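You operate a simulated robot arm through the tools that you are given. There is no shell and no other tool. Be economical: measure what you need, move in short steps, check, and stop when the job is done.

The job below is to be done with a simulated two-armed robot. You get a single attempt, and the scene is never put back.

TASK
Hold the teal can, pull its lid off and brush a stripe of oil along the steel block's top.
Fine: lid into the white dish; load the yellow brush at the can and lay the stripe along the middle of the top; brush back, lid back on. Set down upright: yellow brush. A coat counts when it lies all over at full strength: go over it till it gets no stronger.
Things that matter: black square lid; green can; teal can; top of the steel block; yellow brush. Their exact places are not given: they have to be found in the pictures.

It is judged by the outcome, as a careful person would: the job done as asked, and still so three seconds after it is handed in. It fails if anything else is knocked over, pushed out of place, dropped, spilled or broken. A push-on lid holds only when it is set on centred and level and pressed home; a screw cap is set on level and turned clockwise until tight.

THE ROBOT
Two 7-joint arms with two-finger parallel grippers on one trunk, on a base that drives. Base frame: it is fixed to the floor where the robot stands at the start and does not move with it; the origin is under the middle of the robot, x ahead of it, y to its left, z up; the surface under the hand at the start is at about z = 800. Lengths are in mm, angles in degrees, forces in N, time in s.
The left shoulder is at the start at [70, 134, 1226], the right one opposite. With the tool pointing down near the work surface each hand reaches from about 100 to 620 mm from the robot's upright axis, wherever it stands, measured 20 degrees to its own side. Places, roughly: black square lid (5x5x4 cm) [900, 400, 1000]; top of the steel block [500, 400, 800]; yellow brush (12x6x8 cm) [500, -400, 800]. Payload 1.57 kg a hand.
The TCP of each hand is the grasp point between the finger pads, 30 mm short of the fingertips. In the tool frame z runs along the fingers and y along their closing line. The gripper opens to 80 mm. The fingers are 17 mm wide and 12 mm thick; the gripper's body (40 by 82 mm) begins 80 mm behind the TCP.
Orientation is told as [roll, pitch, yaw] about the base's x, y, z axes, in that order, counted from this pose: with the fingers straight down and closing along the base's y, the tool's x points along the base's -x, its y along +y and its z along -z.

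THE INTERFACE
- The arms move only by the tool apply_moves. It takes "left_steps", "right_steps" or both (then of equal length, played together; a hand with none holds still); each is a list of rows, each a list of 7 numbers: the shift along the tool's x, y, z in m, then the turn, a rotation vector about the tool's x, y, z in degrees, then the finger opening in m, from 0 to 0.08. In form: [[x, y, z, ax, ay, az, grip], ...]. A call has 1 to 8 rows; each row shifts and turns the commanded pose from where the row before left it, along the tool's axes as they then stand. Rows are played at 5 a second. More than 50 mm and 8.6 degrees between two rows, or a gripper value outside its range, and nothing of the call is played. A pose out of reach is approached as far as the arm can. The call stops where the force on the tool passes 40 N (or 10 N more than at its start, if that is more) or the arm is blocked; 0.2 s more then pass. Each finger travels about 153 mm/s and halts on what it meets, pressing with about 41 N; the grip force reading is that of the motor and also rises with nothing between the fingers. The clock runs only during rows and for 0.2 s after the last one: add rows that do not move to give the fingers time. The reply holds the time, the measured pose of the TCP, the force on the tool along the base axes, the opening and the grip force, in the units named above and with some noise, with the torque about the TCP (base axes, N m) and any sound that the robot's microphone picked up.
- Cameras (640 x 400 px; columns grow to the right, rows downward): "scene" is now at [136, 4.4, 1443.7]; the picture's right is [0.03, -1.00, 0.00], its down [-0.66, -0.02, -0.75] and it looks along [0.75, 0.02, -0.66] (base axes); focal length 214 px, centre (320, 200). "left" rides on the left gripper at [72, 7, -122] in its tool frame; the picture's right is [-0.09, 1.00, 0.00], its down [-0.84, -0.08, -0.54] and it looks along [-0.54, -0.05, 0.84] (tool axes); focal length 238 px, centre (320, 200). "right" rides on the right gripper at [72, -7, -122] in its tool frame; the picture's right is [0.09, 1.00, 0.00], its down [-0.84, 0.08, -0.54] and it looks along [-0.54, 0.05, 0.84] (tool axes); focal length 238 px, centre (320, 200).
- snapshot(camera): a new picture of that camera. The clock stands still meanwhile.
- move_column(by): slides the trunk up (or, below 0, down) by that many mm; the arms and the scene camera ride with it, the base frame stays. It gives what a move gives, with no picture.
- drive_base(legs): drives the robot by 1 to 6 legs, each [ahead, left, turn to the left] in mm, mm and degrees, along the robot's own axes; the way and the turn of a leg run together, so that a leg with both is an arc; at most 1500 mm and 180 degrees a leg. The arms and the cameras ride along, it lands a little off, and it stops where it bumps. It gives what a move gives.
- pan_tilt(pan, tilt): turns the head with the scene camera to pan (to the left, within 86 degrees either way) and tilt (down, from -29 to 69), counted from straight ahead of the robot. It gives what a move gives.
- pixel_to_xyz(camera, pixels): for up to 12 pixels [column, row] of the newest picture of that camera ("zoom" is the newest enlarged one), the place [x, y, z] in the base frame of the surface seen there, good to about 2 mm. The clock stands still meanwhile.
- zoom(camera, box): a new picture of the part [left, top, right, bottom] of that camera's present view, enlarged. The clock stands still meanwhile.
- job_done(): hands the job in; it is judged then, once.

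Keep the steps short. Do not move on a guess: measure, check each grasp and each placing, and mend mistakes. In all there are 80 turns and 70 pictures (those below and enlarged ones count). Leave the grippers open and the arms clear of the work at the hand-in unless told otherwise, and finish with a single line.

The tools are called after "Call:" as name(argument=value, ...) on one line, values as JSON. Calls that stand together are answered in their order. apply_moves: Moves the arms, as the interface text tells. Its arguments: {"type":"object","properties":{"left_steps":{"type":"array","items":{"type":"array","items":{"type":"number"}}},"right_steps":{"type":"array","items":{"type":"array","items":{"type":"number"}}}},"required":[]} The other tools are called the same way: move_column (by) slides the trunk up or down; drive_base (legs) drives the base; pan_tilt (pan, tilt) turns the head that bears the scene camera; snapshot (camera) takes a picture; pixel_to_xyz (camera, pixels) gives the place of the surface under pixels of a picture; zoom (camera, box) takes an enlarged picture of a part of a camera's view; job_done () hands the job in.

At the start:

```text
time: 0.0
left_ee_pos: [412.1, 243.2, 1310.5]
left_orientation: [0.0, 0.0, 0.2]
left_contact_force: [-0.1, -0.4, -0.3]
left_torque: [0.0, -0.01, -0.01]
left_finger_gap: 79.7
left_finger_force: 0.1
right_ee_pos: [421.0, -100.9, 1264.7]
right_orientation: [0.0, 0.0, 0.0]
right_contact_force: [0.1, 0.1, -0.2]
right_torque: [-0.01, -0.03, 0.02]
right_finger_gap: 80.1
right_finger_force: 0.0
trunk travel left (down, up): [-800.0, 140.0]
robot x, y, heading: [1.0, 2.4, 0.1]
head pan, tilt: [1.5, 41.4]
```

scene: 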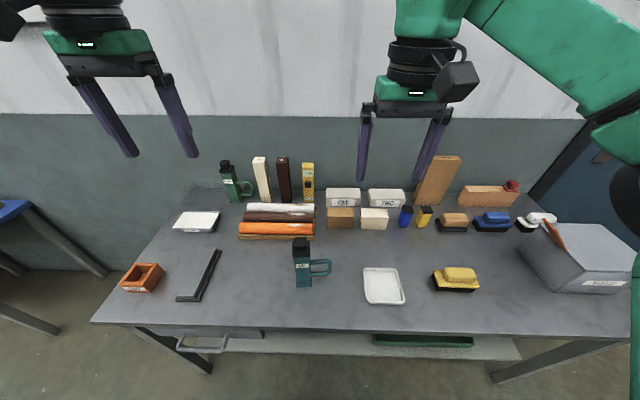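
right: 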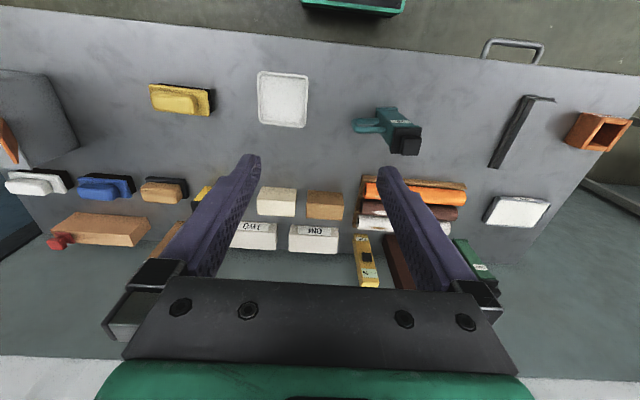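
left: 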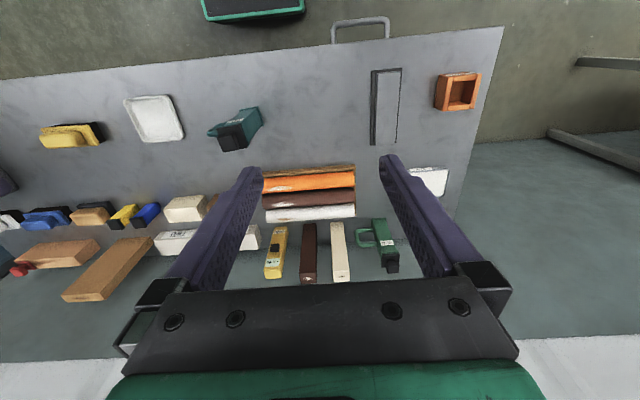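

I see the teal can near (305,262), a white dish at (383,286) and the yellow brush at (457,280). I zoom in on both halves to identify the details.

Call:
zoom(camera="scene", box=[100, 150, 340, 310])

Call:
pixel_to_xyz(camera="scene", pixels=[[302, 243], [303, 270], [320, 268], [383, 286], [457, 272], [440, 287], [186, 298], [213, 252], [203, 275], [197, 221], [300, 300], [145, 275]])

Call:
zoom(camera="scene", box=[340, 230, 500, 330])

Call:
zoom(camera="left", box=[100, 50, 500, 300])

```text
2.50 times, centred on (220, 230) of scene
```

zoom: 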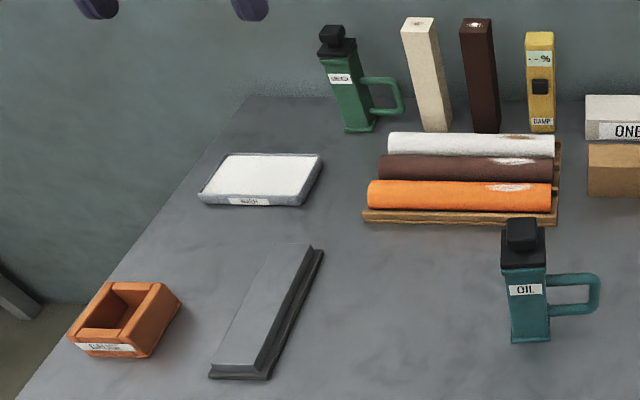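

```text
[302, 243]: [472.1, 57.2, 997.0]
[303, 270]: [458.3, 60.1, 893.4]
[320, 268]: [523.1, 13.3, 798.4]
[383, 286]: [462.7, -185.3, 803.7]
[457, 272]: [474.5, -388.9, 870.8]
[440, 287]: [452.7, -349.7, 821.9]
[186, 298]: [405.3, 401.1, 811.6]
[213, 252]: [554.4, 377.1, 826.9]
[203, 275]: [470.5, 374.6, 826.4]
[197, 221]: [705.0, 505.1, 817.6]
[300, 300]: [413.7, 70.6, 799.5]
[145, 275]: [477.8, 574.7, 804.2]
```

```text
4.00 times, centred on (420, 280) of scene
```

zoom: 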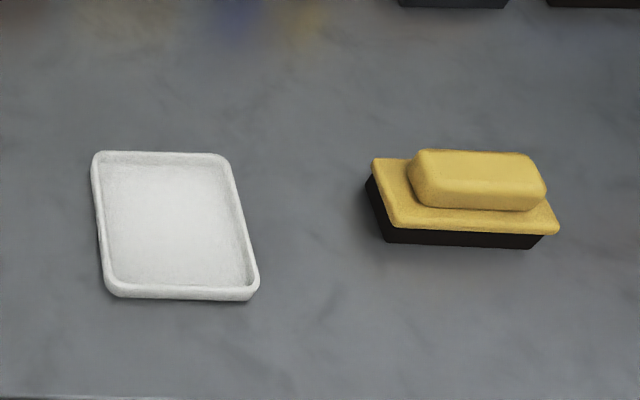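

```text
1.60 times, centred on (300, 175) of left
```

zoom: 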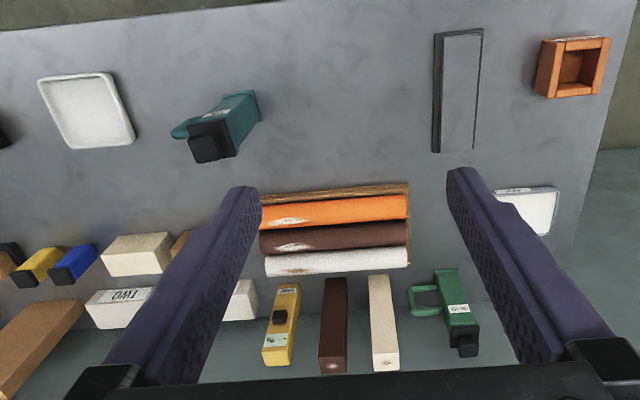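

The steel block is the gray bar near (203,275), top at z≈826. I read the labels on the cans and the plate, and get geometry.

Call:
zoom(camera="scene", box=[160, 150, 260, 240])

Call:
pixel_to_xyz(camera="zoom", pixels=[[420, 70], [420, 100], [430, 200], [480, 270], [160, 450]])

Call:
zoom(camera="scene", box=[270, 225, 350, 305])

Call:
pixel_to_xyz(camera="zoom", pixels=[[240, 110], [300, 110], [250, 160], [270, 105], [270, 190], [190, 180], [330, 170], [200, 230], [330, 230], [270, 400], [430, 310], [460, 300]])

```text
4.44 times, centred on (210, 195) of scene
```

zoom: 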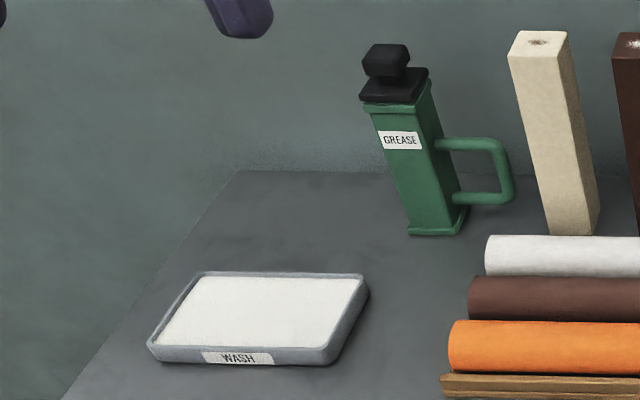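

```text
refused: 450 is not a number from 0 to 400
```

```text
5.00 times, centred on (310, 265) of scene
```

zoom: 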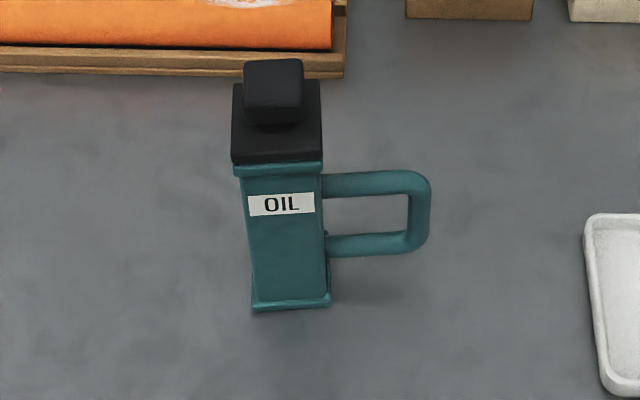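

```text
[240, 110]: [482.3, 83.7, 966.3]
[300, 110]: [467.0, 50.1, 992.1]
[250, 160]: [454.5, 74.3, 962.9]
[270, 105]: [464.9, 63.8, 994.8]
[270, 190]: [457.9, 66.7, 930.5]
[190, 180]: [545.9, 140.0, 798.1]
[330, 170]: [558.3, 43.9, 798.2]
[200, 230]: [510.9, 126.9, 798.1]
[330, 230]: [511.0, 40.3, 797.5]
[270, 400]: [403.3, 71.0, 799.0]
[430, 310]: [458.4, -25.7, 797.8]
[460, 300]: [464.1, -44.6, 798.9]
```

Teal can is OIL, green one GREASE, and the dish on the right is the plain white one. Now I measure block, brush and can geometry from enlarged views.

Call:
zoom(camera="scene", box=[160, 240, 240, 310])

Call:
pixel_to_xyz(camera="scene", pixels=[[184, 295], [199, 295], [190, 285], [205, 280], [199, 268], [211, 266], [203, 258], [215, 258], [208, 250], [217, 250], [197, 280], [212, 251]])

Call:
pixel_to_xyz(camera="scene", pixels=[[445, 270], [474, 271], [446, 278], [474, 279], [460, 268], [460, 276], [437, 285], [477, 286], [434, 273], [457, 289], [438, 276], [478, 283]])

Call:
zoom(camera="right", box=[340, 80, 460, 180])

Call:
zoom(camera="right", box=[130, 60, 250, 140])

```text
5.71 times, centred on (200, 275) of scene
```

zoom: 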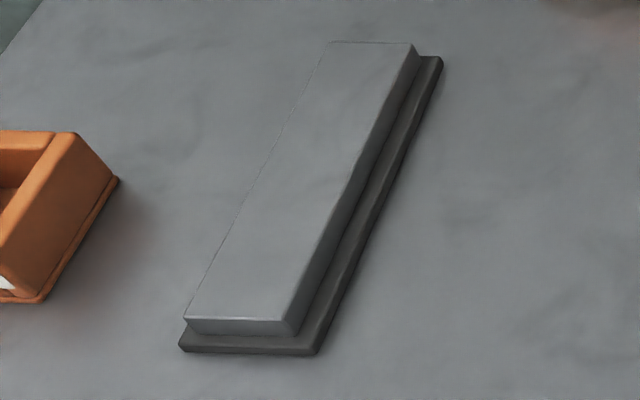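

```text
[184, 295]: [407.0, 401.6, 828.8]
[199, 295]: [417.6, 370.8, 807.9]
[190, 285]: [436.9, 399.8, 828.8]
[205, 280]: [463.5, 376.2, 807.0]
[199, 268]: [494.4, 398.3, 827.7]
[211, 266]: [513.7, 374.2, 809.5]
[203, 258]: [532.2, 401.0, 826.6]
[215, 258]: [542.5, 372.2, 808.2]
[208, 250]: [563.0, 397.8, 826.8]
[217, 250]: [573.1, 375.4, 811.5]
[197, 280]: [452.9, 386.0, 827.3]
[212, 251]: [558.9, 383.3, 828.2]
```

```text
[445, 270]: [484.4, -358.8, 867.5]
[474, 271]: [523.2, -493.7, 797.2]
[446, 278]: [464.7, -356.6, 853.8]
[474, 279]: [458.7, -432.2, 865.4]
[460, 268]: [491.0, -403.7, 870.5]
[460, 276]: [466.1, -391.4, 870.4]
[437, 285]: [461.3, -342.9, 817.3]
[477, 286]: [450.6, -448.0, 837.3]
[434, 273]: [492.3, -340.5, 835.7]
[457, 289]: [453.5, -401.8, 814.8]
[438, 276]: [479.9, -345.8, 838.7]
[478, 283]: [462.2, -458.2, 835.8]
```

```text
4.00 times, centred on (400, 130) of right
```

zoom: 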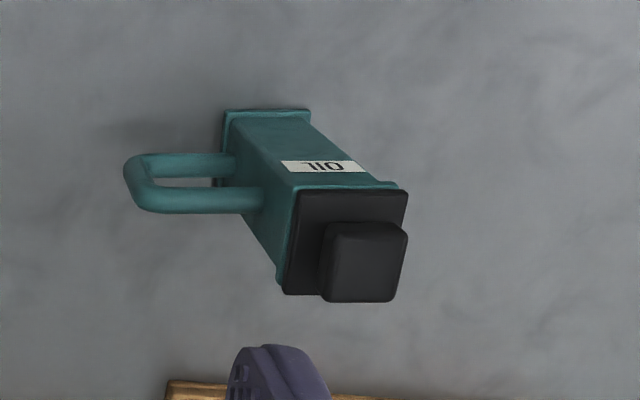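

```text
5.00 times, centred on (190, 100) of right
```

zoom: 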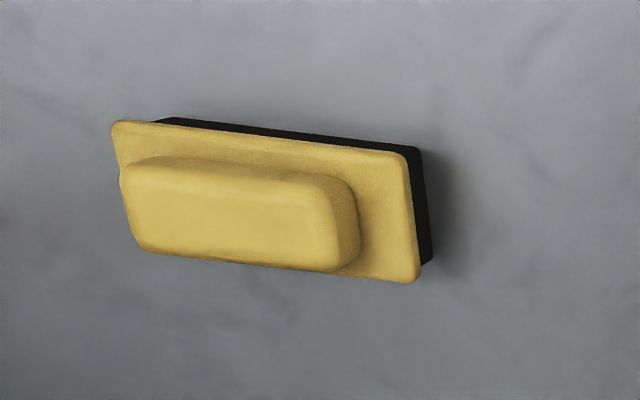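

The block top spans about x 405–575, y 377–428, z 827, aligned with x. I'll turn the left hand up high so its fingers point to −y (camera on top) for holding the can body. Meanwhile the right hand moves to look at the brush.

Call:
apply_moves(left_steps=[[0, 0, 0, 4.62, 4.62, -4.62, 0.08], [0, 0, 0, 4.62, 4.62, -4.62, 0.08], [0, 0, 0, 4.62, 4.62, -4.62, 0.08], [0, 0, 0, 4.62, 4.62, -4.62, 0.08], [0, 0, 0, 4.62, 4.62, -4.62, 0.08], [0, 0, 0, 4.62, 4.62, -4.62, 0.08], [0, 0, 0, 4.62, 4.62, -4.62, 0.08], [0, 0, 0, 4.62, 4.62, -4.62, 0.08]], right_steps=[[0.01, -0.036, 0.019, 0, 0, 0, 0.08], [0.01, -0.036, 0.019, 0, 0, 0, 0.08], [0.01, -0.036, 0.019, 0, 0, 0, 0.08], [0.01, -0.036, 0.019, 0, 0, 0, 0.08], [0.01, -0.036, 0.019, 0, 0, 0, 0.08], [0.01, -0.036, 0.019, 0, 0, 0, 0.08], [0.01, -0.036, 0.019, 0, 0, 0, 0.08], [0.01, -0.036, 0.019, 0, 0, 0, 0.08]])

Call:
apply_moves(left_steps=[[0, 0, 0, 4.62, 4.62, -4.62, 0.08], [0, 0, 0, 4.62, 4.62, -4.62, 0.08], [0, 0, 0, 4.62, 4.62, -4.62, 0.08], [0, 0, 0, 4.62, 4.62, -4.62, 0.08], [0, 0, 0, 4.62, 4.62, -4.62, 0.08], [0, 0, 0, 4.62, 4.62, -4.62, 0.08], [0, 0, 0, 4.62, 4.62, -4.62, 0.08]])

Call:
snapshot(camera="right")

Call:
snapshot(camera="scene")

```text
time: 1.8
left_ee_pos: [404.6, 234.6, 1295.0]
left_orientation: [-28.0, 45.0, 28.0]
left_contact_force: [-0.5, 0.3, -0.1]
left_torque: [-0.02, -0.01, 0.01]
left_finger_gap: 80.2
left_finger_force: 0.0
left hand out of reach, approached as far as the arm can: row 5, 6
right_ee_pos: [343.1, -380.4, 1119.4]
right_orientation: [0.0, -0.1, 0.1]
right_contact_force: [0.3, -0.1, -0.3]
right_torque: [0.01, -0.02, 0.02]
right_finger_gap: 80.1
right_finger_force: 0.0
right hand out of reach, approached as far as the arm can: row 8
trunk travel left (down, up): [-800.0, 140.0]
robot x, y, heading: [-1.8, 2.0, -0.1]
head pan, tilt: [1.5, 41.4]
```

```text
time: 3.4
left_ee_pos: [491.3, 278.0, 1380.9]
left_orientation: [-38.3, 86.0, 50.3]
left_contact_force: [0.3, -0.2, 0.3]
left_torque: [0.01, 0.0, 0.03]
left_finger_gap: 80.0
left_finger_force: 0.1
left hand out of reach, approached as far as the arm can: row 3, 4, 5, 6, 7
right_ee_pos: [344.5, -379.3, 1118.2]
right_orientation: [0.0, 0.0, -0.1]
right_contact_force: [0.4, 0.0, -0.2]
right_torque: [0.03, 0.04, 0.01]
right_finger_gap: 80.0
right_finger_force: 0.0
trunk travel left (down, up): [-800.0, 140.0]
robot x, y, heading: [0.7, -1.1, 0.0]
head pan, tilt: [1.5, 41.4]
```

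```text
58 pictures are left
```

right: 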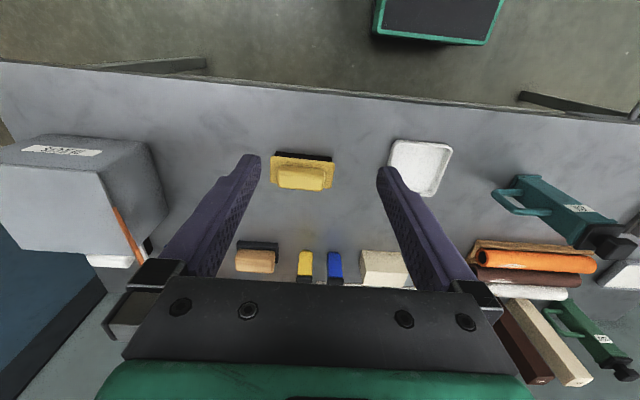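

```text
57 pictures are left
```

scene: 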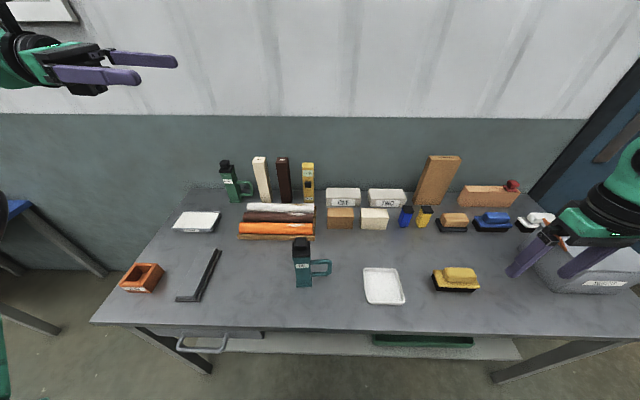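

The left fingers now point to −y with the camera on top. I bring that hand down in steps beside the can, staying at y≈278, and bring the right hand up over the brush region, clear.

Call:
apply_moves(left_steps=[[-0.045, 0, 0, 0, 0, 0, 0.08], [-0.045, 0, 0, 0, 0, 0, 0.08], [-0.045, 0, 0, 0, 0, 0, 0.08], [-0.045, 0, 0, 0, 0, 0, 0.08], [-0.045, 0, 0, 0, 0, 0, 0.08], [-0.045, 0, 0, 0, 0, 0, 0.08], [-0.045, 0, 0, 0, 0, 0, 0.08]])

Call:
zoom(camera="right", box=[250, 130, 360, 200])

Call:
pixel_to_xyz(camera="zoom", pixels=[[150, 170], [460, 170], [150, 350], [460, 320], [300, 160], [300, 250], [300, 370], [120, 180], [490, 190], [200, 300], [400, 300], [300, 300]])

```text
time: 5.0
left_ee_pos: [489.1, 282.3, 1378.9]
left_orientation: [-39.5, 86.0, 49.1]
left_contact_force: [0.3, 0.5, 0.1]
left_torque: [0.0, 0.03, 0.0]
left_finger_gap: 79.9
left_finger_force: 0.0
left hand out of reach, approached as far as the arm can: row 1, 2, 3, 4, 5, 6, 7
right_ee_pos: [343.4, -378.8, 1118.4]
right_orientation: [-0.1, 0.0, -0.1]
right_contact_force: [-0.2, -0.2, 0.1]
right_torque: [0.01, 0.02, -0.02]
right_finger_gap: 79.8
right_finger_force: 0.0
trunk travel left (down, up): [-800.0, 140.0]
robot x, y, heading: [0.4, 2.3, 0.1]
head pan, tilt: [1.5, 41.4]
```

```text
5.71 times, centred on (305, 165) of right
```

zoom: 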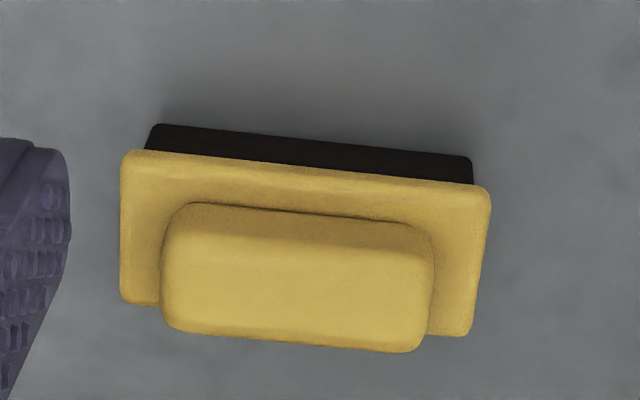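

```text
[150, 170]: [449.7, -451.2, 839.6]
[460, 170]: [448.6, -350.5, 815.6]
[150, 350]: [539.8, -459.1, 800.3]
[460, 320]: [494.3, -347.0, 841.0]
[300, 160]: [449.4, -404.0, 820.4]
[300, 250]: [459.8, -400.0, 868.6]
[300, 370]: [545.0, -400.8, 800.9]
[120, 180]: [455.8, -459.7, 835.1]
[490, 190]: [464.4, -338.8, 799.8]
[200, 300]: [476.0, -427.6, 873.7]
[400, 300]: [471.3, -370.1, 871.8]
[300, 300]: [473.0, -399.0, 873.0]
```

The left arm is at a limit in that pose. I undo the turn and will try a milder tilt from the other wrist direction, lower down.

Call:
apply_moves(left_steps=[[0, 0, 0, -4.62, -4.62, 4.62, 0.08], [0, 0, 0, -4.62, -4.62, 4.62, 0.08], [0, 0, 0, -4.62, -4.62, 4.62, 0.08], [0, 0, 0, -4.62, -4.62, 4.62, 0.08], [0, 0, 0, -4.62, -4.62, 4.62, 0.08], [0, 0, 0, -4.62, -4.62, 4.62, 0.08], [0, 0, 0, -4.62, -4.62, 4.62, 0.08], [0, 0, 0, -4.62, -4.62, 4.62, 0.08]])

Call:
apply_moves(left_steps=[[0, 0, 0, -4.62, -4.62, 4.62, 0.08], [0, 0, 0, -4.62, -4.62, 4.62, 0.08], [0, 0, 0, -4.62, -4.62, 4.62, 0.08], [0, 0, 0, -4.62, -4.62, 4.62, 0.08], [0, 0, 0, -4.62, -4.62, 4.62, 0.08], [0, 0, 0, -4.62, -4.62, 4.62, 0.08], [0, 0, 0, -4.62, -4.62, 4.62, 0.08]])

```text
time: 6.8
left_ee_pos: [447.8, 265.9, 1360.0]
left_orientation: [-37.2, 72.8, 42.2]
left_contact_force: [0.1, -0.6, -0.3]
left_torque: [0.0, 0.0, 0.01]
left_finger_gap: 80.1
left_finger_force: 0.0
left hand out of reach, approached as far as the arm can: row 1, 2, 3, 4, 5, 6, 7, 8
right_ee_pos: [343.5, -379.0, 1118.5]
right_orientation: [0.1, 0.0, 0.0]
right_contact_force: [0.1, 0.0, -0.1]
right_torque: [-0.01, -0.01, 0.02]
right_finger_gap: 79.9
right_finger_force: 0.0
trunk travel left (down, up): [-800.0, 140.0]
robot x, y, heading: [4.2, 1.1, -0.0]
head pan, tilt: [1.5, 41.4]
```

```text
time: 8.4
left_ee_pos: [448.5, 266.4, 1359.5]
left_orientation: [-37.1, 72.7, 42.3]
left_contact_force: [-0.8, 0.6, 0.3]
left_torque: [-0.02, -0.02, 0.02]
left_finger_gap: 79.9
left_finger_force: 0.0
left hand out of reach, approached as far as the arm can: row 1, 2, 3, 4, 5, 6, 7
right_ee_pos: [344.2, -378.7, 1118.8]
right_orientation: [0.0, 0.0, 0.0]
right_contact_force: [0.2, -0.9, 0.3]
right_torque: [0.0, 0.04, 0.03]
right_finger_gap: 80.0
right_finger_force: 0.1
trunk travel left (down, up): [-800.0, 140.0]
robot x, y, heading: [1.5, -1.5, -0.0]
head pan, tilt: [1.5, 41.4]
```

The left arm seems stuck at a joint limit. I look at it with the head, before trying another way out.

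Call:
pan_tilt(pan=45, tilt=15)

Call:
snapshot(camera="scene")

```text
time: 9.5
left_ee_pos: [448.0, 265.7, 1359.8]
left_orientation: [-37.2, 72.8, 42.3]
left_contact_force: [-0.8, 0.1, 0.3]
left_torque: [0.01, -0.02, 0.0]
left_finger_gap: 80.1
left_finger_force: 0.1
right_ee_pos: [344.8, -379.8, 1119.0]
right_orientation: [0.0, 0.1, 0.0]
right_contact_force: [0.3, 0.7, -0.8]
right_torque: [0.03, 0.03, -0.01]
right_finger_gap: 80.0
right_finger_force: 0.0
trunk travel left (down, up): [-800.0, 140.0]
robot x, y, heading: [-2.5, -0.4, -0.2]
head pan, tilt: [45.0, 15.0]
```

```text
55 pictures are left
```

scene: 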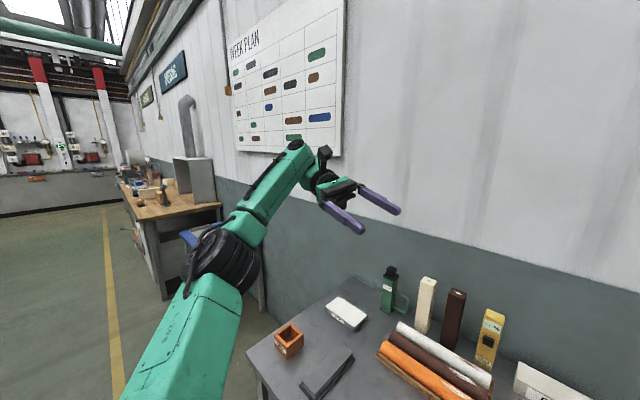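

I test with a small move: up and back toward the robot, to learn from where commands are counted.

Call:
apply_moves(left_steps=[[0, 0.03, 0, 0, 0, 0, 0.08], [0, 0.03, 0, 0, 0, 0, 0.08], [0, 0.03, 0, 0, 0, 0, 0.08]])

```text
time: 10.3
left_ee_pos: [406.2, 283.4, 1385.3]
left_orientation: [-36.6, 72.4, 43.5]
left_contact_force: [-0.4, 0.3, -0.2]
left_torque: [0.02, 0.03, 0.0]
left_finger_gap: 80.3
left_finger_force: 0.0
left hand out of reach, approached as far as the arm can: row 1, 2, 3
right_ee_pos: [342.5, -380.2, 1119.8]
right_orientation: [-0.1, 0.0, 0.0]
right_contact_force: [0.4, -0.8, 0.1]
right_torque: [-0.01, -0.03, -0.01]
right_finger_gap: 79.7
right_finger_force: 0.1
trunk travel left (down, up): [-800.0, 140.0]
robot x, y, heading: [-2.3, 0.7, 0.0]
head pan, tilt: [45.0, 15.0]
```

Commands count from the reached pose. I try tilting the fingers down (turn about tool y) while pulling back a bit.

Call:
apply_moves(left_steps=[[0, 0.01, 0, 0, -8, 0, 0.08], [0, 0.01, 0, 0, -8, 0, 0.08], [0, 0.01, 0, 0, -8, 0, 0.08], [0, 0.01, 0, 0, -8, 0, 0.08]])

```text
time: 11.3
left_ee_pos: [367.4, 302.5, 1372.5]
left_orientation: [-16.4, 44.7, 69.3]
left_contact_force: [0.2, 0.1, -0.4]
left_torque: [0.01, -0.05, 0.02]
left_finger_gap: 80.1
left_finger_force: 0.0
left hand out of reach, approached as far as the arm can: row 1
right_ee_pos: [342.1, -379.4, 1118.9]
right_orientation: [0.0, -0.1, 0.1]
right_contact_force: [-0.8, 0.3, -0.2]
right_torque: [-0.01, -0.03, -0.02]
right_finger_gap: 80.2
right_finger_force: 0.0
trunk travel left (down, up): [-800.0, 140.0]
robot x, y, heading: [0.5, -0.9, -0.1]
head pan, tilt: [45.0, 15.0]
```

Tilting works: fingers now point 47° down toward −y. I lower the hand straight down about 300 mm.

Call:
apply_moves(left_steps=[[-0.0302, 0.0086, 0.0293, 0, 0, 0, 0.08], [-0.0302, 0.0086, 0.0293, 0, 0, 0, 0.08], [-0.0302, 0.0086, 0.0293, 0, 0, 0, 0.08], [-0.0302, 0.0086, 0.0293, 0, 0, 0, 0.08], [-0.0302, 0.0086, 0.0293, 0, 0, 0, 0.08], [-0.0302, 0.0086, 0.0293, 0, 0, 0, 0.08], [-0.0302, 0.0086, 0.0293, 0, 0, 0, 0.08]])

```text
time: 12.9
left_ee_pos: [367.3, 302.4, 1071.2]
left_orientation: [-16.4, 44.8, 69.1]
left_contact_force: [0.6, 0.3, -0.9]
left_torque: [0.02, 0.04, -0.02]
left_finger_gap: 80.3
left_finger_force: 0.0
right_ee_pos: [344.5, -378.5, 1119.1]
right_orientation: [0.0, 0.0, 0.0]
right_contact_force: [-0.2, 0.4, 0.0]
right_torque: [-0.02, 0.0, 0.0]
right_finger_gap: 80.1
right_finger_force: 0.1
trunk travel left (down, up): [-800.0, 140.0]
robot x, y, heading: [2.6, 3.4, 0.1]
head pan, tilt: [45.0, 15.0]
```

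It goes down fine. Now I correct the orientation (57° tilt, closing exactly along x) and move to a pre-approach point 110 mm short of the can body.

Call:
apply_moves(left_steps=[[0, 0, 0, 0, 3.4, -4.9, 0.08], [0, 0, 0, 0, 3.4, -4.9, 0.08], [0, 0, 0, 0, 3.4, -4.9, 0.08], [-0.0038, -0.0222, 0.0378, 0, 0, 0, 0.08], [-0.0038, -0.0222, 0.0378, 0, 0, 0, 0.08], [-0.0038, -0.0222, 0.0378, 0, 0, 0, 0.08], [-0.0038, -0.0222, 0.0378, 0, 0, 0, 0.08], [-0.0038, -0.0222, 0.0378, 0, 0, 0, 0.08]])

Call:
pan_tilt(pan=1.5, tilt=45)

Call:
snapshot(camera="left")

Call:
snapshot(camera="scene")

```text
time: 14.7
left_ee_pos: [479.6, 153.2, 955.1]
left_orientation: [0.2, 57.1, 90.1]
left_contact_force: [1.7, 0.1, 0.4]
left_torque: [0.0, 0.03, -0.01]
left_finger_gap: 79.9
left_finger_force: 0.0
right_ee_pos: [345.1, -379.7, 1118.0]
right_orientation: [0.1, 0.1, 0.0]
right_contact_force: [-0.2, -0.7, 0.1]
right_torque: [0.01, 0.02, -0.03]
right_finger_gap: 80.0
right_finger_force: 0.0
trunk travel left (down, up): [-800.0, 140.0]
robot x, y, heading: [-2.8, 0.9, -0.2]
head pan, tilt: [45.0, 15.0]
```

```text
time: 15.8
left_ee_pos: [476.8, 154.0, 953.9]
left_orientation: [0.1, 57.1, 90.1]
left_contact_force: [0.2, 0.9, -0.1]
left_torque: [-0.03, -0.02, 0.0]
left_finger_gap: 80.2
left_finger_force: 0.1
right_ee_pos: [343.4, -379.8, 1118.6]
right_orientation: [-0.1, 0.0, 0.0]
right_contact_force: [-0.7, 0.0, 0.4]
right_torque: [0.03, -0.01, 0.0]
right_finger_gap: 80.1
right_finger_force: 0.1
trunk travel left (down, up): [-800.0, 140.0]
robot x, y, heading: [0.2, -0.3, -0.1]
head pan, tilt: [1.5, 45.0]
```

```text
54 pictures are left
```

left: 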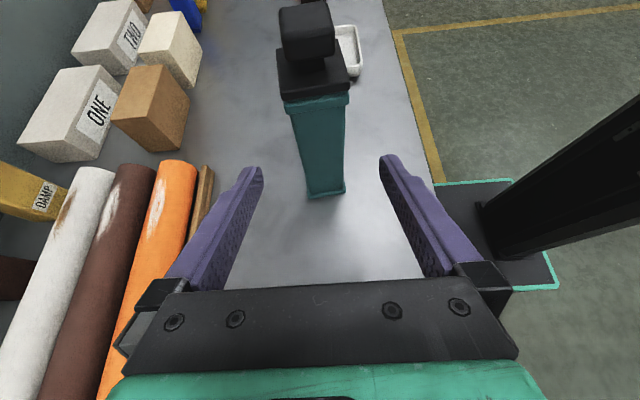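

```text
53 pictures are left
```

scene: 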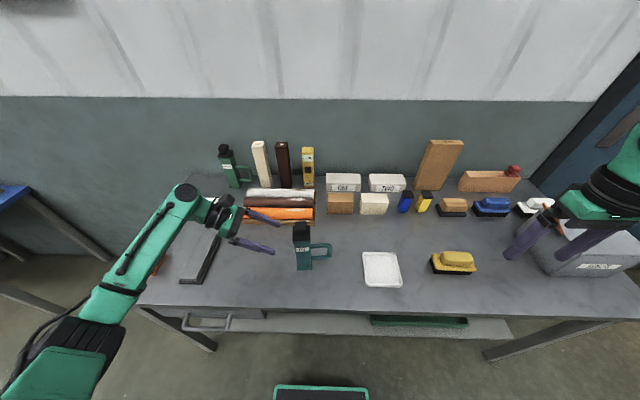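

Good view of the can's +y face. I measure body and lid edges from it.

Call:
pixel_to_xyz(camera="left", pixels=[[289, 115], [345, 115], [310, 188], [341, 186], [320, 150], [304, 150], [340, 150], [283, 85], [343, 80], [285, 40], [331, 40], [306, 20]])

Call:
zoom(camera="left", box=[260, 0, 370, 70])

Call:
pixel_to_xyz(camera="zoom", pixels=[[130, 70], [390, 70], [270, 20], [270, 100], [150, 200], [400, 200], [280, 260]])

```text
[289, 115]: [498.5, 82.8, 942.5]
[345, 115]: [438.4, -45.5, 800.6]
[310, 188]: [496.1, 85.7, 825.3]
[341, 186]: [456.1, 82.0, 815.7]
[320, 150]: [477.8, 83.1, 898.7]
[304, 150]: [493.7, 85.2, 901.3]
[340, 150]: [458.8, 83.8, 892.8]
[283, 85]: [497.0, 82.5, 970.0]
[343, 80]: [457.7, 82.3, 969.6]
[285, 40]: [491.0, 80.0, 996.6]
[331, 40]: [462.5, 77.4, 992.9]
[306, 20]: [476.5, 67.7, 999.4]
```

```text
5.71 times, centred on (315, 35) of left
```

zoom: 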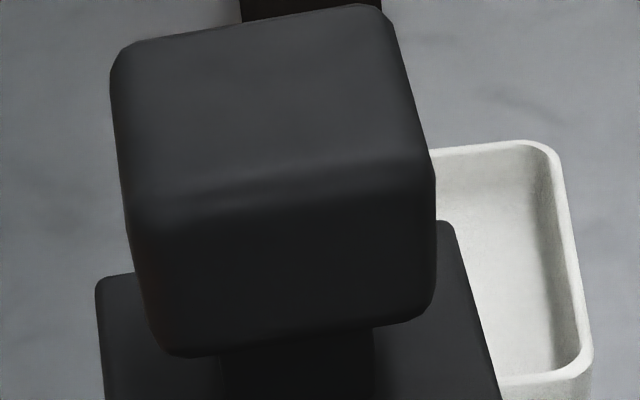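

```text
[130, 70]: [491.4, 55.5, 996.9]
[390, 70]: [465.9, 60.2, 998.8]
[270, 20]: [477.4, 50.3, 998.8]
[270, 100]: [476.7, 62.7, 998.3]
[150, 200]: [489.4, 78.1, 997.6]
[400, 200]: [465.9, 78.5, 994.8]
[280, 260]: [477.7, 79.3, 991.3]
```

Can body spans x 457–498, its centre about (477.5, 63); knob 32 mm wide, z up to 999. I advance 104 mm along the fingers, then close gently.

Call:
apply_moves(left_steps=[[0, 0, 0.026, 0, 0, 0, 0.08], [0, 0, 0.026, 0, 0, 0, 0.08], [0, 0, 0.026, 0, 0, 0, 0.08], [0, 0, 0.026, 0, 0, 0, 0.08]])

Call:
snapshot(camera="left")

```text
time: 16.8
left_ee_pos: [478.8, 66.3, 897.9]
left_orientation: [0.1, 57.2, 90.2]
left_contact_force: [0.5, -0.3, 0.3]
left_torque: [0.01, 0.04, -0.01]
left_finger_gap: 80.2
left_finger_force: 0.0
right_ee_pos: [343.5, -380.0, 1118.1]
right_orientation: [0.1, 0.0, 0.0]
right_contact_force: [0.0, -0.3, 0.7]
right_torque: [0.02, 0.01, 0.03]
right_finger_gap: 79.8
right_finger_force: 0.0
trunk travel left (down, up): [-800.0, 140.0]
robot x, y, heading: [-2.4, 1.3, -0.1]
head pan, tilt: [1.5, 45.0]
```

```text
51 pictures are left
```

left: 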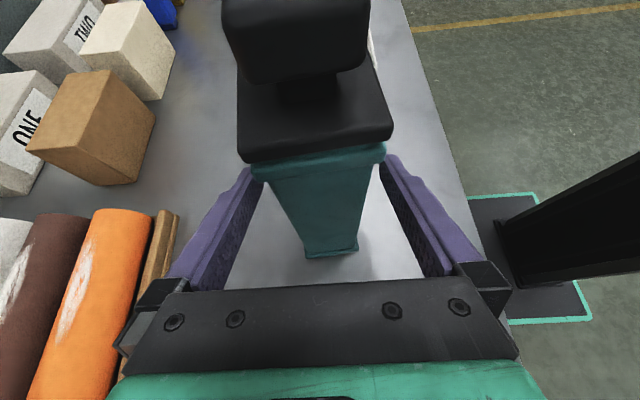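

Fingers straddle the body evenly. I close the left gripper, while the right hand turns its yaw to +90 for gripping along x.

Call:
apply_moves(left_steps=[[0, 0, 0, 0, 0, 0, 0.06], [0, 0, 0, 0, 0, 0, 0.048], [0, 0, 0, 0, 0, 0, 0.042], [0, 0, 0, 0, 0, 0, 0.038], [0, 0, 0, 0, 0, 0, 0.03], [0, 0, 0, 0, 0, 0, 0.03], [0, 0, 0, 0, 0, 0, 0.03], [0, 0, 0, 0, 0, 0, 0.03]], right_steps=[[0, 0, 0, 0, 0, -8.5, 0.08], [0, 0, 0, 0, 0, -8.5, 0.08], [0, 0, 0, 0, 0, -8.5, 0.08], [0, 0, 0, 0, 0, -8.5, 0.08], [0, 0, 0, 0, 0, -8.5, 0.08], [0, 0, 0, 0, 0, -8.5, 0.08], [0, 0, 0, 0, 0, -8.5, 0.08], [0, 0, 0, 0, 0, -8.5, 0.08]])

Call:
apply_moves(right_steps=[[0, 0, 0, 0, 0, -7.3, 0.08], [0, 0, 0, 0, 0, -7.3, 0.08], [0, 0, 0, 0, 0, -7.4, 0.06]])

```text
time: 18.6
left_ee_pos: [478.8, 68.3, 898.6]
left_orientation: [0.1, 57.3, 90.1]
left_contact_force: [-0.3, -1.6, -1.0]
left_torque: [0.11, 0.02, -0.03]
left_finger_gap: 43.7
left_finger_force: 40.7
right_ee_pos: [219.9, -202.7, 1101.3]
right_orientation: [0.6, 1.8, 49.0]
right_contact_force: [0.8, -0.3, 0.2]
right_torque: [-0.05, -0.02, 0.03]
right_finger_gap: 79.9
right_finger_force: 0.1
right hand out of reach, approached as far as the arm can: row 1, 2, 3, 4, 5, 6, 7, 8
trunk travel left (down, up): [-800.0, 140.0]
robot x, y, heading: [0.7, 2.4, 0.1]
head pan, tilt: [1.5, 45.0]
```

```text
time: 19.4
left_ee_pos: [480.2, 68.6, 898.4]
left_orientation: [0.0, 57.3, 90.3]
left_contact_force: [-1.6, -0.3, 1.1]
left_torque: [0.04, 0.11, 0.06]
left_finger_gap: 43.7
left_finger_force: 41.4
right_ee_pos: [230.6, -176.7, 1099.5]
right_orientation: [-1.3, 4.8, 61.4]
right_contact_force: [-0.1, 1.1, -0.3]
right_torque: [-0.01, 0.03, 0.02]
right_finger_gap: 59.9
right_finger_force: 0.1
right hand out of reach, approached as far as the arm can: row 1, 2, 3
trunk travel left (down, up): [-800.0, 140.0]
robot x, y, heading: [-0.2, -0.8, 0.0]
head pan, tilt: [1.5, 45.0]
```

Left gripper holds the can at 43.7 mm gap. The right yaw is limited that far out, so I move the right hand to the can's front area first (z 1150), then finish the turn there.

Call:
apply_moves(right_steps=[[-0.041, -0.0134, -0.007, 0, 0, 0, 0.06], [-0.041, -0.0134, -0.007, 0, 0, 0, 0.06], [-0.041, -0.0134, -0.007, 0, 0, 0, 0.06], [-0.041, -0.0134, -0.007, 0, 0, 0, 0.06], [-0.041, -0.0134, -0.007, 0, 0, 0, 0.06], [-0.041, -0.0134, -0.007, 0, 0, 0, 0.06]])

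Call:
apply_moves(right_steps=[[0, 0, 0, -0.33, -1.2, -7.15, 0.06], [0, 0, 0, -0.33, -1.2, -7.15, 0.06], [0, 0, 0, -0.33, -1.2, -7.15, 0.06], [0, 0, 0, -0.33, -1.2, -7.15, 0.06]])

```text
time: 20.8
left_ee_pos: [478.5, 67.0, 897.2]
left_orientation: [0.2, 57.1, 90.1]
left_contact_force: [-0.3, -0.9, 1.0]
left_torque: [-0.01, 0.05, -0.01]
left_finger_gap: 43.3
left_finger_force: 40.8
right_ee_pos: [362.7, -39.6, 1116.4]
right_orientation: [-0.8, 4.3, 62.6]
right_contact_force: [-0.7, -0.9, 0.2]
right_torque: [0.0, -0.02, 0.02]
right_finger_gap: 60.0
right_finger_force: 0.0
right hand out of reach, approached as far as the arm can: row 5, 6
trunk travel left (down, up): [-800.0, 140.0]
robot x, y, heading: [-1.1, 1.8, 0.4]
head pan, tilt: [1.5, 45.0]
```

```text
time: 21.8
left_ee_pos: [479.6, 67.0, 898.5]
left_orientation: [0.0, 57.3, 90.1]
left_contact_force: [-0.2, 1.1, 1.6]
left_torque: [0.16, 0.12, 0.04]
left_finger_gap: 43.7
left_finger_force: 40.6
right_ee_pos: [330.4, 1.0, 1129.3]
right_orientation: [0.0, 1.0, 72.0]
right_contact_force: [0.1, -0.6, 0.4]
right_torque: [-0.01, -0.01, 0.0]
right_finger_gap: 60.3
right_finger_force: 0.1
right hand out of reach, approached as far as the arm can: row 1, 2, 3, 4
trunk travel left (down, up): [-800.0, 140.0]
robot x, y, heading: [1.8, 1.8, -0.2]
head pan, tilt: [1.5, 45.0]
```

Yaw +90 is not comfortable for the right arm; it mirrors the left, so −90 should be. I turn the right hand the other way in place, clear of the can.

Call:
apply_moves(right_steps=[[0, 0, 0, 0, 0, 8.5, 0.06], [0, 0, 0, 0, 0, 8.5, 0.06], [0, 0, 0, 0, 0, 8.5, 0.06], [0, 0, 0, 0, 0, 8.5, 0.06], [0, 0, 0, 0, 0, 8.5, 0.06], [0, 0, 0, 0, 0, 8.5, 0.06], [0, 0, 0, 0, 0, 8.5, 0.06], [0, 0, 0, 0, 0, 8.5, 0.06]])

Call:
apply_moves(right_steps=[[0, 0, 0, 0, 0, 8.5, 0.06], [0, 0, 0, 0, 0, 8.5, 0.06], [0, 0, 0, 0, 0, 8.5, 0.06], [0, 0, 0, 0, 0, 8.5, 0.06], [0, 0, 0, 0, 0, 8.5, 0.06], [0, 0, 0, 0, 0, 8.5, 0.06], [0, 0, 0, 0, 0, 8.5, 0.06], [0, 0, 0, 0, 0, 8.5, 0.06]])

```text
time: 23.6
left_ee_pos: [480.0, 68.5, 897.2]
left_orientation: [0.0, 57.2, 90.1]
left_contact_force: [-0.5, 0.0, 0.4]
left_torque: [0.03, 0.01, -0.04]
left_finger_gap: 43.8
left_finger_force: 40.9
right_ee_pos: [331.0, -0.7, 1128.9]
right_orientation: [-1.1, 0.4, 3.9]
right_contact_force: [-0.6, 0.4, 0.0]
right_torque: [0.05, -0.02, -0.02]
right_finger_gap: 59.7
right_finger_force: 0.1
trunk travel left (down, up): [-800.0, 140.0]
robot x, y, heading: [-0.4, -2.3, -0.0]
head pan, tilt: [1.5, 45.0]
```

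```text
time: 25.4
left_ee_pos: [479.3, 68.4, 899.1]
left_orientation: [-0.1, 57.2, 90.1]
left_contact_force: [-0.1, 0.5, 0.8]
left_torque: [0.03, 0.01, -0.01]
left_finger_gap: 43.5
left_finger_force: 40.6
right_ee_pos: [330.3, 0.3, 1129.1]
right_orientation: [-0.7, -0.7, -64.0]
right_contact_force: [-0.4, -0.2, 0.2]
right_torque: [-0.01, 0.01, 0.02]
right_finger_gap: 59.9
right_finger_force: 0.2
trunk travel left (down, up): [-800.0, 140.0]
robot x, y, heading: [0.1, 1.5, -0.0]
head pan, tilt: [1.5, 45.0]
```

That works. I finish the turn to −90 and move above the knob at (478, 63), staying at z 1129.

Call:
apply_moves(right_steps=[[0, 0, 0, -0.17, 0.17, 6.5, 0.06], [0, 0, 0, -0.17, 0.17, 6.5, 0.06], [0, 0, 0, -0.17, 0.17, 6.5, 0.06], [0, 0, 0, -0.17, 0.17, 6.5, 0.06], [0.0157, 0.037, 0, 0, 0, 0, 0.06], [0.0157, 0.037, 0, 0, 0, 0, 0.06], [0.0157, 0.037, 0, 0, 0, 0, 0.06], [0.0157, 0.037, 0, 0, 0, 0, 0.06]])

Call:
snapshot(camera="right")

Call:
snapshot(camera="left")

```text
time: 27.2
left_ee_pos: [479.4, 68.0, 897.7]
left_orientation: [-0.1, 57.3, 90.0]
left_contact_force: [0.3, -0.4, 0.5]
left_torque: [0.0, -0.01, -0.01]
left_finger_gap: 43.4
left_finger_force: 40.8
right_ee_pos: [479.3, 64.0, 1130.0]
right_orientation: [0.2, -0.2, -89.8]
right_contact_force: [-0.1, -0.2, -0.1]
right_torque: [0.02, 0.02, -0.04]
right_finger_gap: 60.1
right_finger_force: 0.1
trunk travel left (down, up): [-800.0, 140.0]
robot x, y, heading: [0.9, 1.0, 0.2]
head pan, tilt: [1.5, 45.0]
```

```text
50 pictures are left
```

right: 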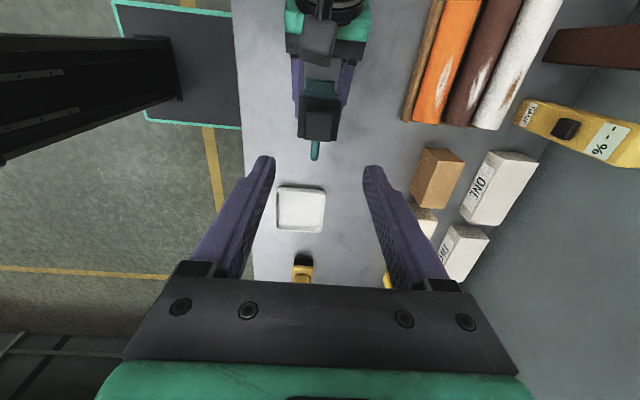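

```text
49 pictures are left
```

left: 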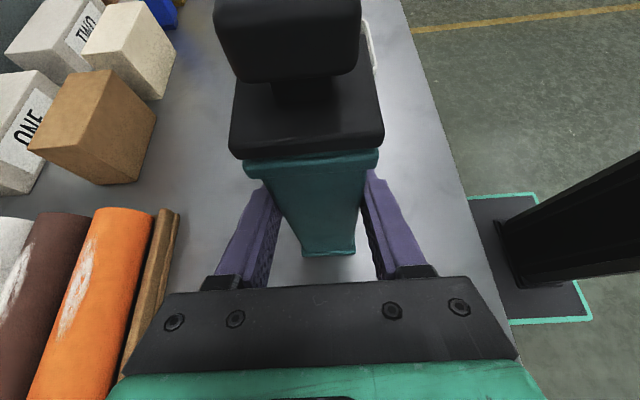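

The right fingers are over the can. I measure knob centre and the left camera's height from the right picture.

Call:
pixel_to_xyz(camera="right", pixels=[[318, 122], [303, 122], [337, 122], [318, 110], [318, 136], [318, 40], [318, 60], [320, 25]])

Call:
zoom(camera="left", box=[190, 0, 410, 140])

Call:
pixel_to_xyz(camera="left", pixels=[[217, 20], [285, 20], [357, 20], [285, 50], [228, 78], [350, 72], [290, 130], [240, 120], [375, 110], [300, 6]])

```text
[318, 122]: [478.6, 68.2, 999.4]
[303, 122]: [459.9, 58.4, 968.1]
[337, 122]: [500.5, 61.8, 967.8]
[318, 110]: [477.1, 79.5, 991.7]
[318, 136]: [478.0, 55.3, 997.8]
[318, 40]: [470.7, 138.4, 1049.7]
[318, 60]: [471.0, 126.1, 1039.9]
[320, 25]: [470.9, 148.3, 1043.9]
```

```text
2.86 times, centred on (300, 70) of left
```

zoom: 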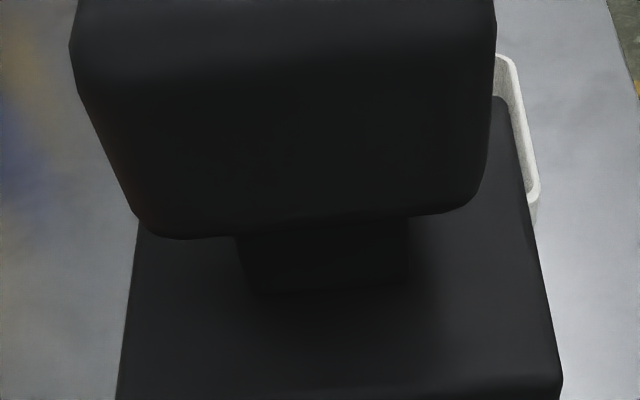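

```text
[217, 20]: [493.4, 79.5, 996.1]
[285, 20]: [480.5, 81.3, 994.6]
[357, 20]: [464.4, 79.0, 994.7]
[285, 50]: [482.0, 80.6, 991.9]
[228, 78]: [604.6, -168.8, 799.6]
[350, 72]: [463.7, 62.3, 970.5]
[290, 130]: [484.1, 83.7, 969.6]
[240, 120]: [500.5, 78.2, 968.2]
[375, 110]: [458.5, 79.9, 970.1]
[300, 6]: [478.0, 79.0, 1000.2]
```

Knob centre ≈(479, 64), flange top 969.5; left camera top ≈1050, so the right hand clears. I descend 126 mm so the tips stop ~4 mm above the flange.

Call:
apply_moves(right_steps=[[0, 0, 0.04, 0, 0, 0, 0.06], [0, 0, 0.04, 0, 0, 0, 0.06], [0, 0, 0.03, 0, 0, 0, 0.06], [0, 0, 0.016, 0, 0, 0, 0.06]])

Call:
snapshot(camera="left")

```text
time: 28.2
left_ee_pos: [480.7, 67.7, 898.8]
left_orientation: [0.1, 57.1, 90.0]
left_contact_force: [-0.7, -0.3, -0.4]
left_torque: [0.03, 0.01, 0.01]
left_finger_gap: 43.4
left_finger_force: 41.0
right_ee_pos: [479.6, 62.8, 1004.9]
right_orientation: [0.2, 0.0, -89.9]
right_contact_force: [-0.5, 0.0, 1.2]
right_torque: [-0.01, 0.03, 0.03]
right_finger_gap: 60.3
right_finger_force: 0.0
trunk travel left (down, up): [-800.0, 140.0]
robot x, y, heading: [-1.6, -1.2, 0.2]
head pan, tilt: [1.5, 45.0]
```

```text
47 pictures are left
```

left: 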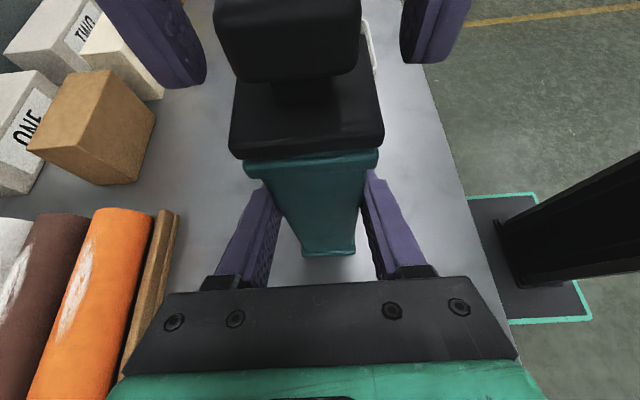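

Fingers straddle the knob. I close on it.

Call:
apply_moves(right_steps=[[0, 0, 0, 0, 0, 0, 0.05], [0, 0, 0, 0, 0, 0, 0.04], [0, 0, 0, 0, 0, 0, 0.034], [0, 0, 0, 0, 0, 0, 0.028], [0, 0, 0, 0, 0, 0, 0.022], [0, 0, 0, 0, 0, 0, 0.022], [0, 0, 0, 0, 0, 0, 0.022]])

Call:
zoom(camera="left", box=[180, 0, 420, 160])

```text
time: 29.8
left_ee_pos: [479.1, 67.8, 897.9]
left_orientation: [0.0, 57.1, 90.1]
left_contact_force: [-0.5, -1.2, 0.0]
left_torque: [0.0, 0.05, 0.02]
left_finger_gap: 43.6
left_finger_force: 41.4
right_ee_pos: [479.1, 60.9, 1004.3]
right_orientation: [0.1, 0.0, -89.9]
right_contact_force: [-0.2, 0.3, 0.5]
right_torque: [-0.03, -0.01, 0.04]
right_finger_gap: 30.6
right_finger_force: 39.6
trunk travel left (down, up): [-800.0, 140.0]
robot x, y, heading: [-1.0, -2.2, -0.2]
head pan, tilt: [1.5, 45.0]
heard: snap
```

```text
2.50 times, centred on (300, 80) of left
```

zoom: 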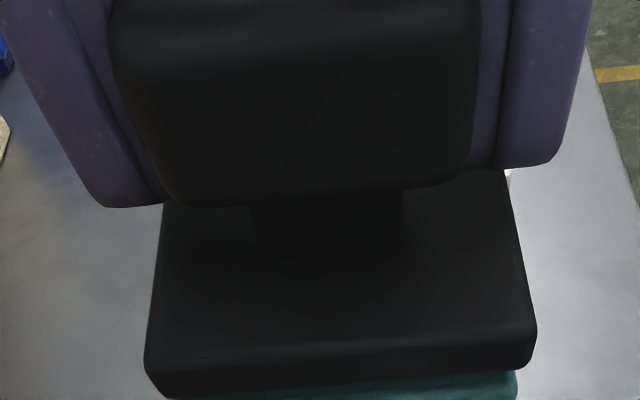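

I heard a snap: the lid likely came free of its seat. I lift straight up in small steps.

Call:
apply_moves(right_steps=[[0, 0, -0.008, 0, 0, 0, 0.022], [0, 0, -0.012, 0, 0, 0, 0.022], [0, 0, -0.02, 0, 0, 0, 0.022], [0, 0, -0.04, 0, 0, 0, 0.022], [0, 0, -0.04, 0, 0, 0, 0.022]])

Call:
snapshot(camera="left")

Call:
snapshot(camera="right")

```text
time: 31.0
left_ee_pos: [478.4, 67.7, 896.3]
left_orientation: [0.0, 57.2, 90.1]
left_contact_force: [0.1, 0.8, 0.4]
left_torque: [0.09, 0.08, 0.01]
left_finger_gap: 43.4
left_finger_force: 41.2
right_ee_pos: [477.0, 63.3, 1125.0]
right_orientation: [0.2, -0.2, -89.9]
right_contact_force: [0.1, -0.4, -0.7]
right_torque: [0.0, 0.02, 0.04]
right_finger_gap: 30.7
right_finger_force: 40.0
trunk travel left (down, up): [-800.0, 140.0]
robot x, y, heading: [-0.2, -4.4, 0.1]
head pan, tilt: [1.5, 45.0]
```

```text
45 pictures are left
```

left: 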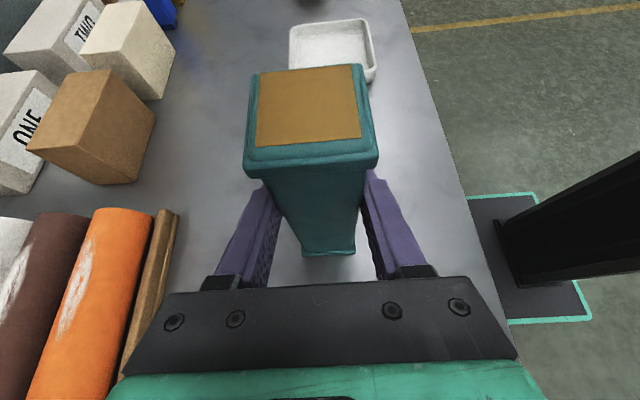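

```text
44 pictures are left
```

right: 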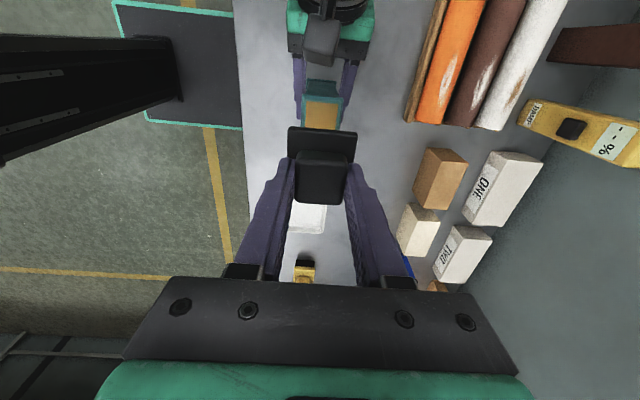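

The lid is off and held; the can shows oil in its mouth. I measure the rim, the oil, the dish and the lid in hand.

Call:
pixel_to_xyz(camera="left", pixels=[[310, 105], [265, 80], [350, 72], [265, 135], [352, 130], [252, 150], [370, 148], [250, 80], [365, 75]])

Call:
snapshot(camera="scene")

Call:
pixel_to_xyz(camera="scene", pixels=[[365, 254], [396, 254], [367, 287], [402, 285], [382, 270], [382, 253], [384, 288], [363, 270], [400, 270], [372, 262], [392, 280]])

Call:
zoom(camera="scene", box=[260, 170, 350, 270])

```text
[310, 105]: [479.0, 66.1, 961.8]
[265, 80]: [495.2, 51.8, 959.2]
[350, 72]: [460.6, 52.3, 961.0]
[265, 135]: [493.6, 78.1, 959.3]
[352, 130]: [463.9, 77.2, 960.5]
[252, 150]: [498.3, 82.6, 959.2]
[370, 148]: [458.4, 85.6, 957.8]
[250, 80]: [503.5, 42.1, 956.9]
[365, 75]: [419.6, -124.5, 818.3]
```

```text
43 pictures are left
```

scene: 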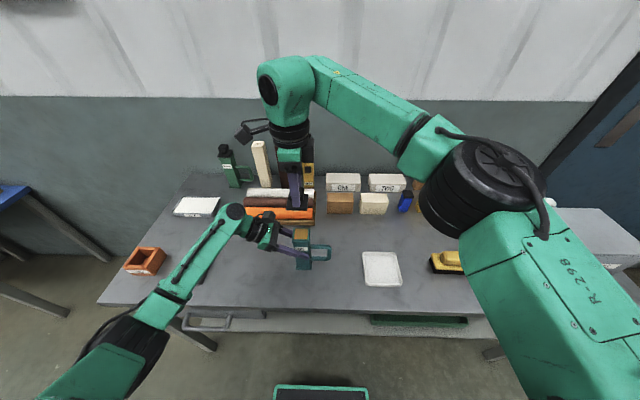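

```text
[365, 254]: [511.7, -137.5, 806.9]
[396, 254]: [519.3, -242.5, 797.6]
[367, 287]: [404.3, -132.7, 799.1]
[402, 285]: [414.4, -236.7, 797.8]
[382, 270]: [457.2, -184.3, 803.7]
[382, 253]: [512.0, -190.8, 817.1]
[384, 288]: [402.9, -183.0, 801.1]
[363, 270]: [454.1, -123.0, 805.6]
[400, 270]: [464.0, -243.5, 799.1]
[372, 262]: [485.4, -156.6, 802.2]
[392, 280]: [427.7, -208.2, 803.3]
```

```text
4.00 times, centred on (305, 220) of scene
```

zoom: 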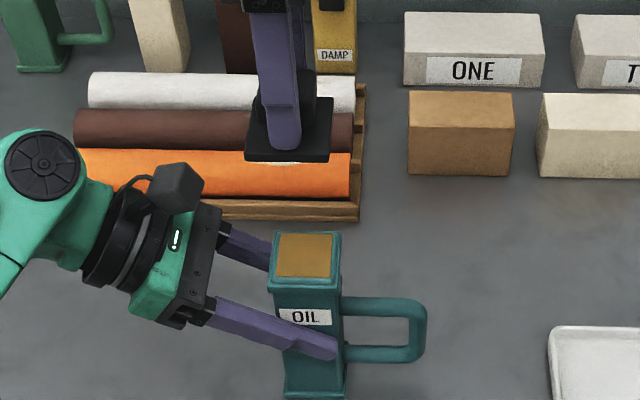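

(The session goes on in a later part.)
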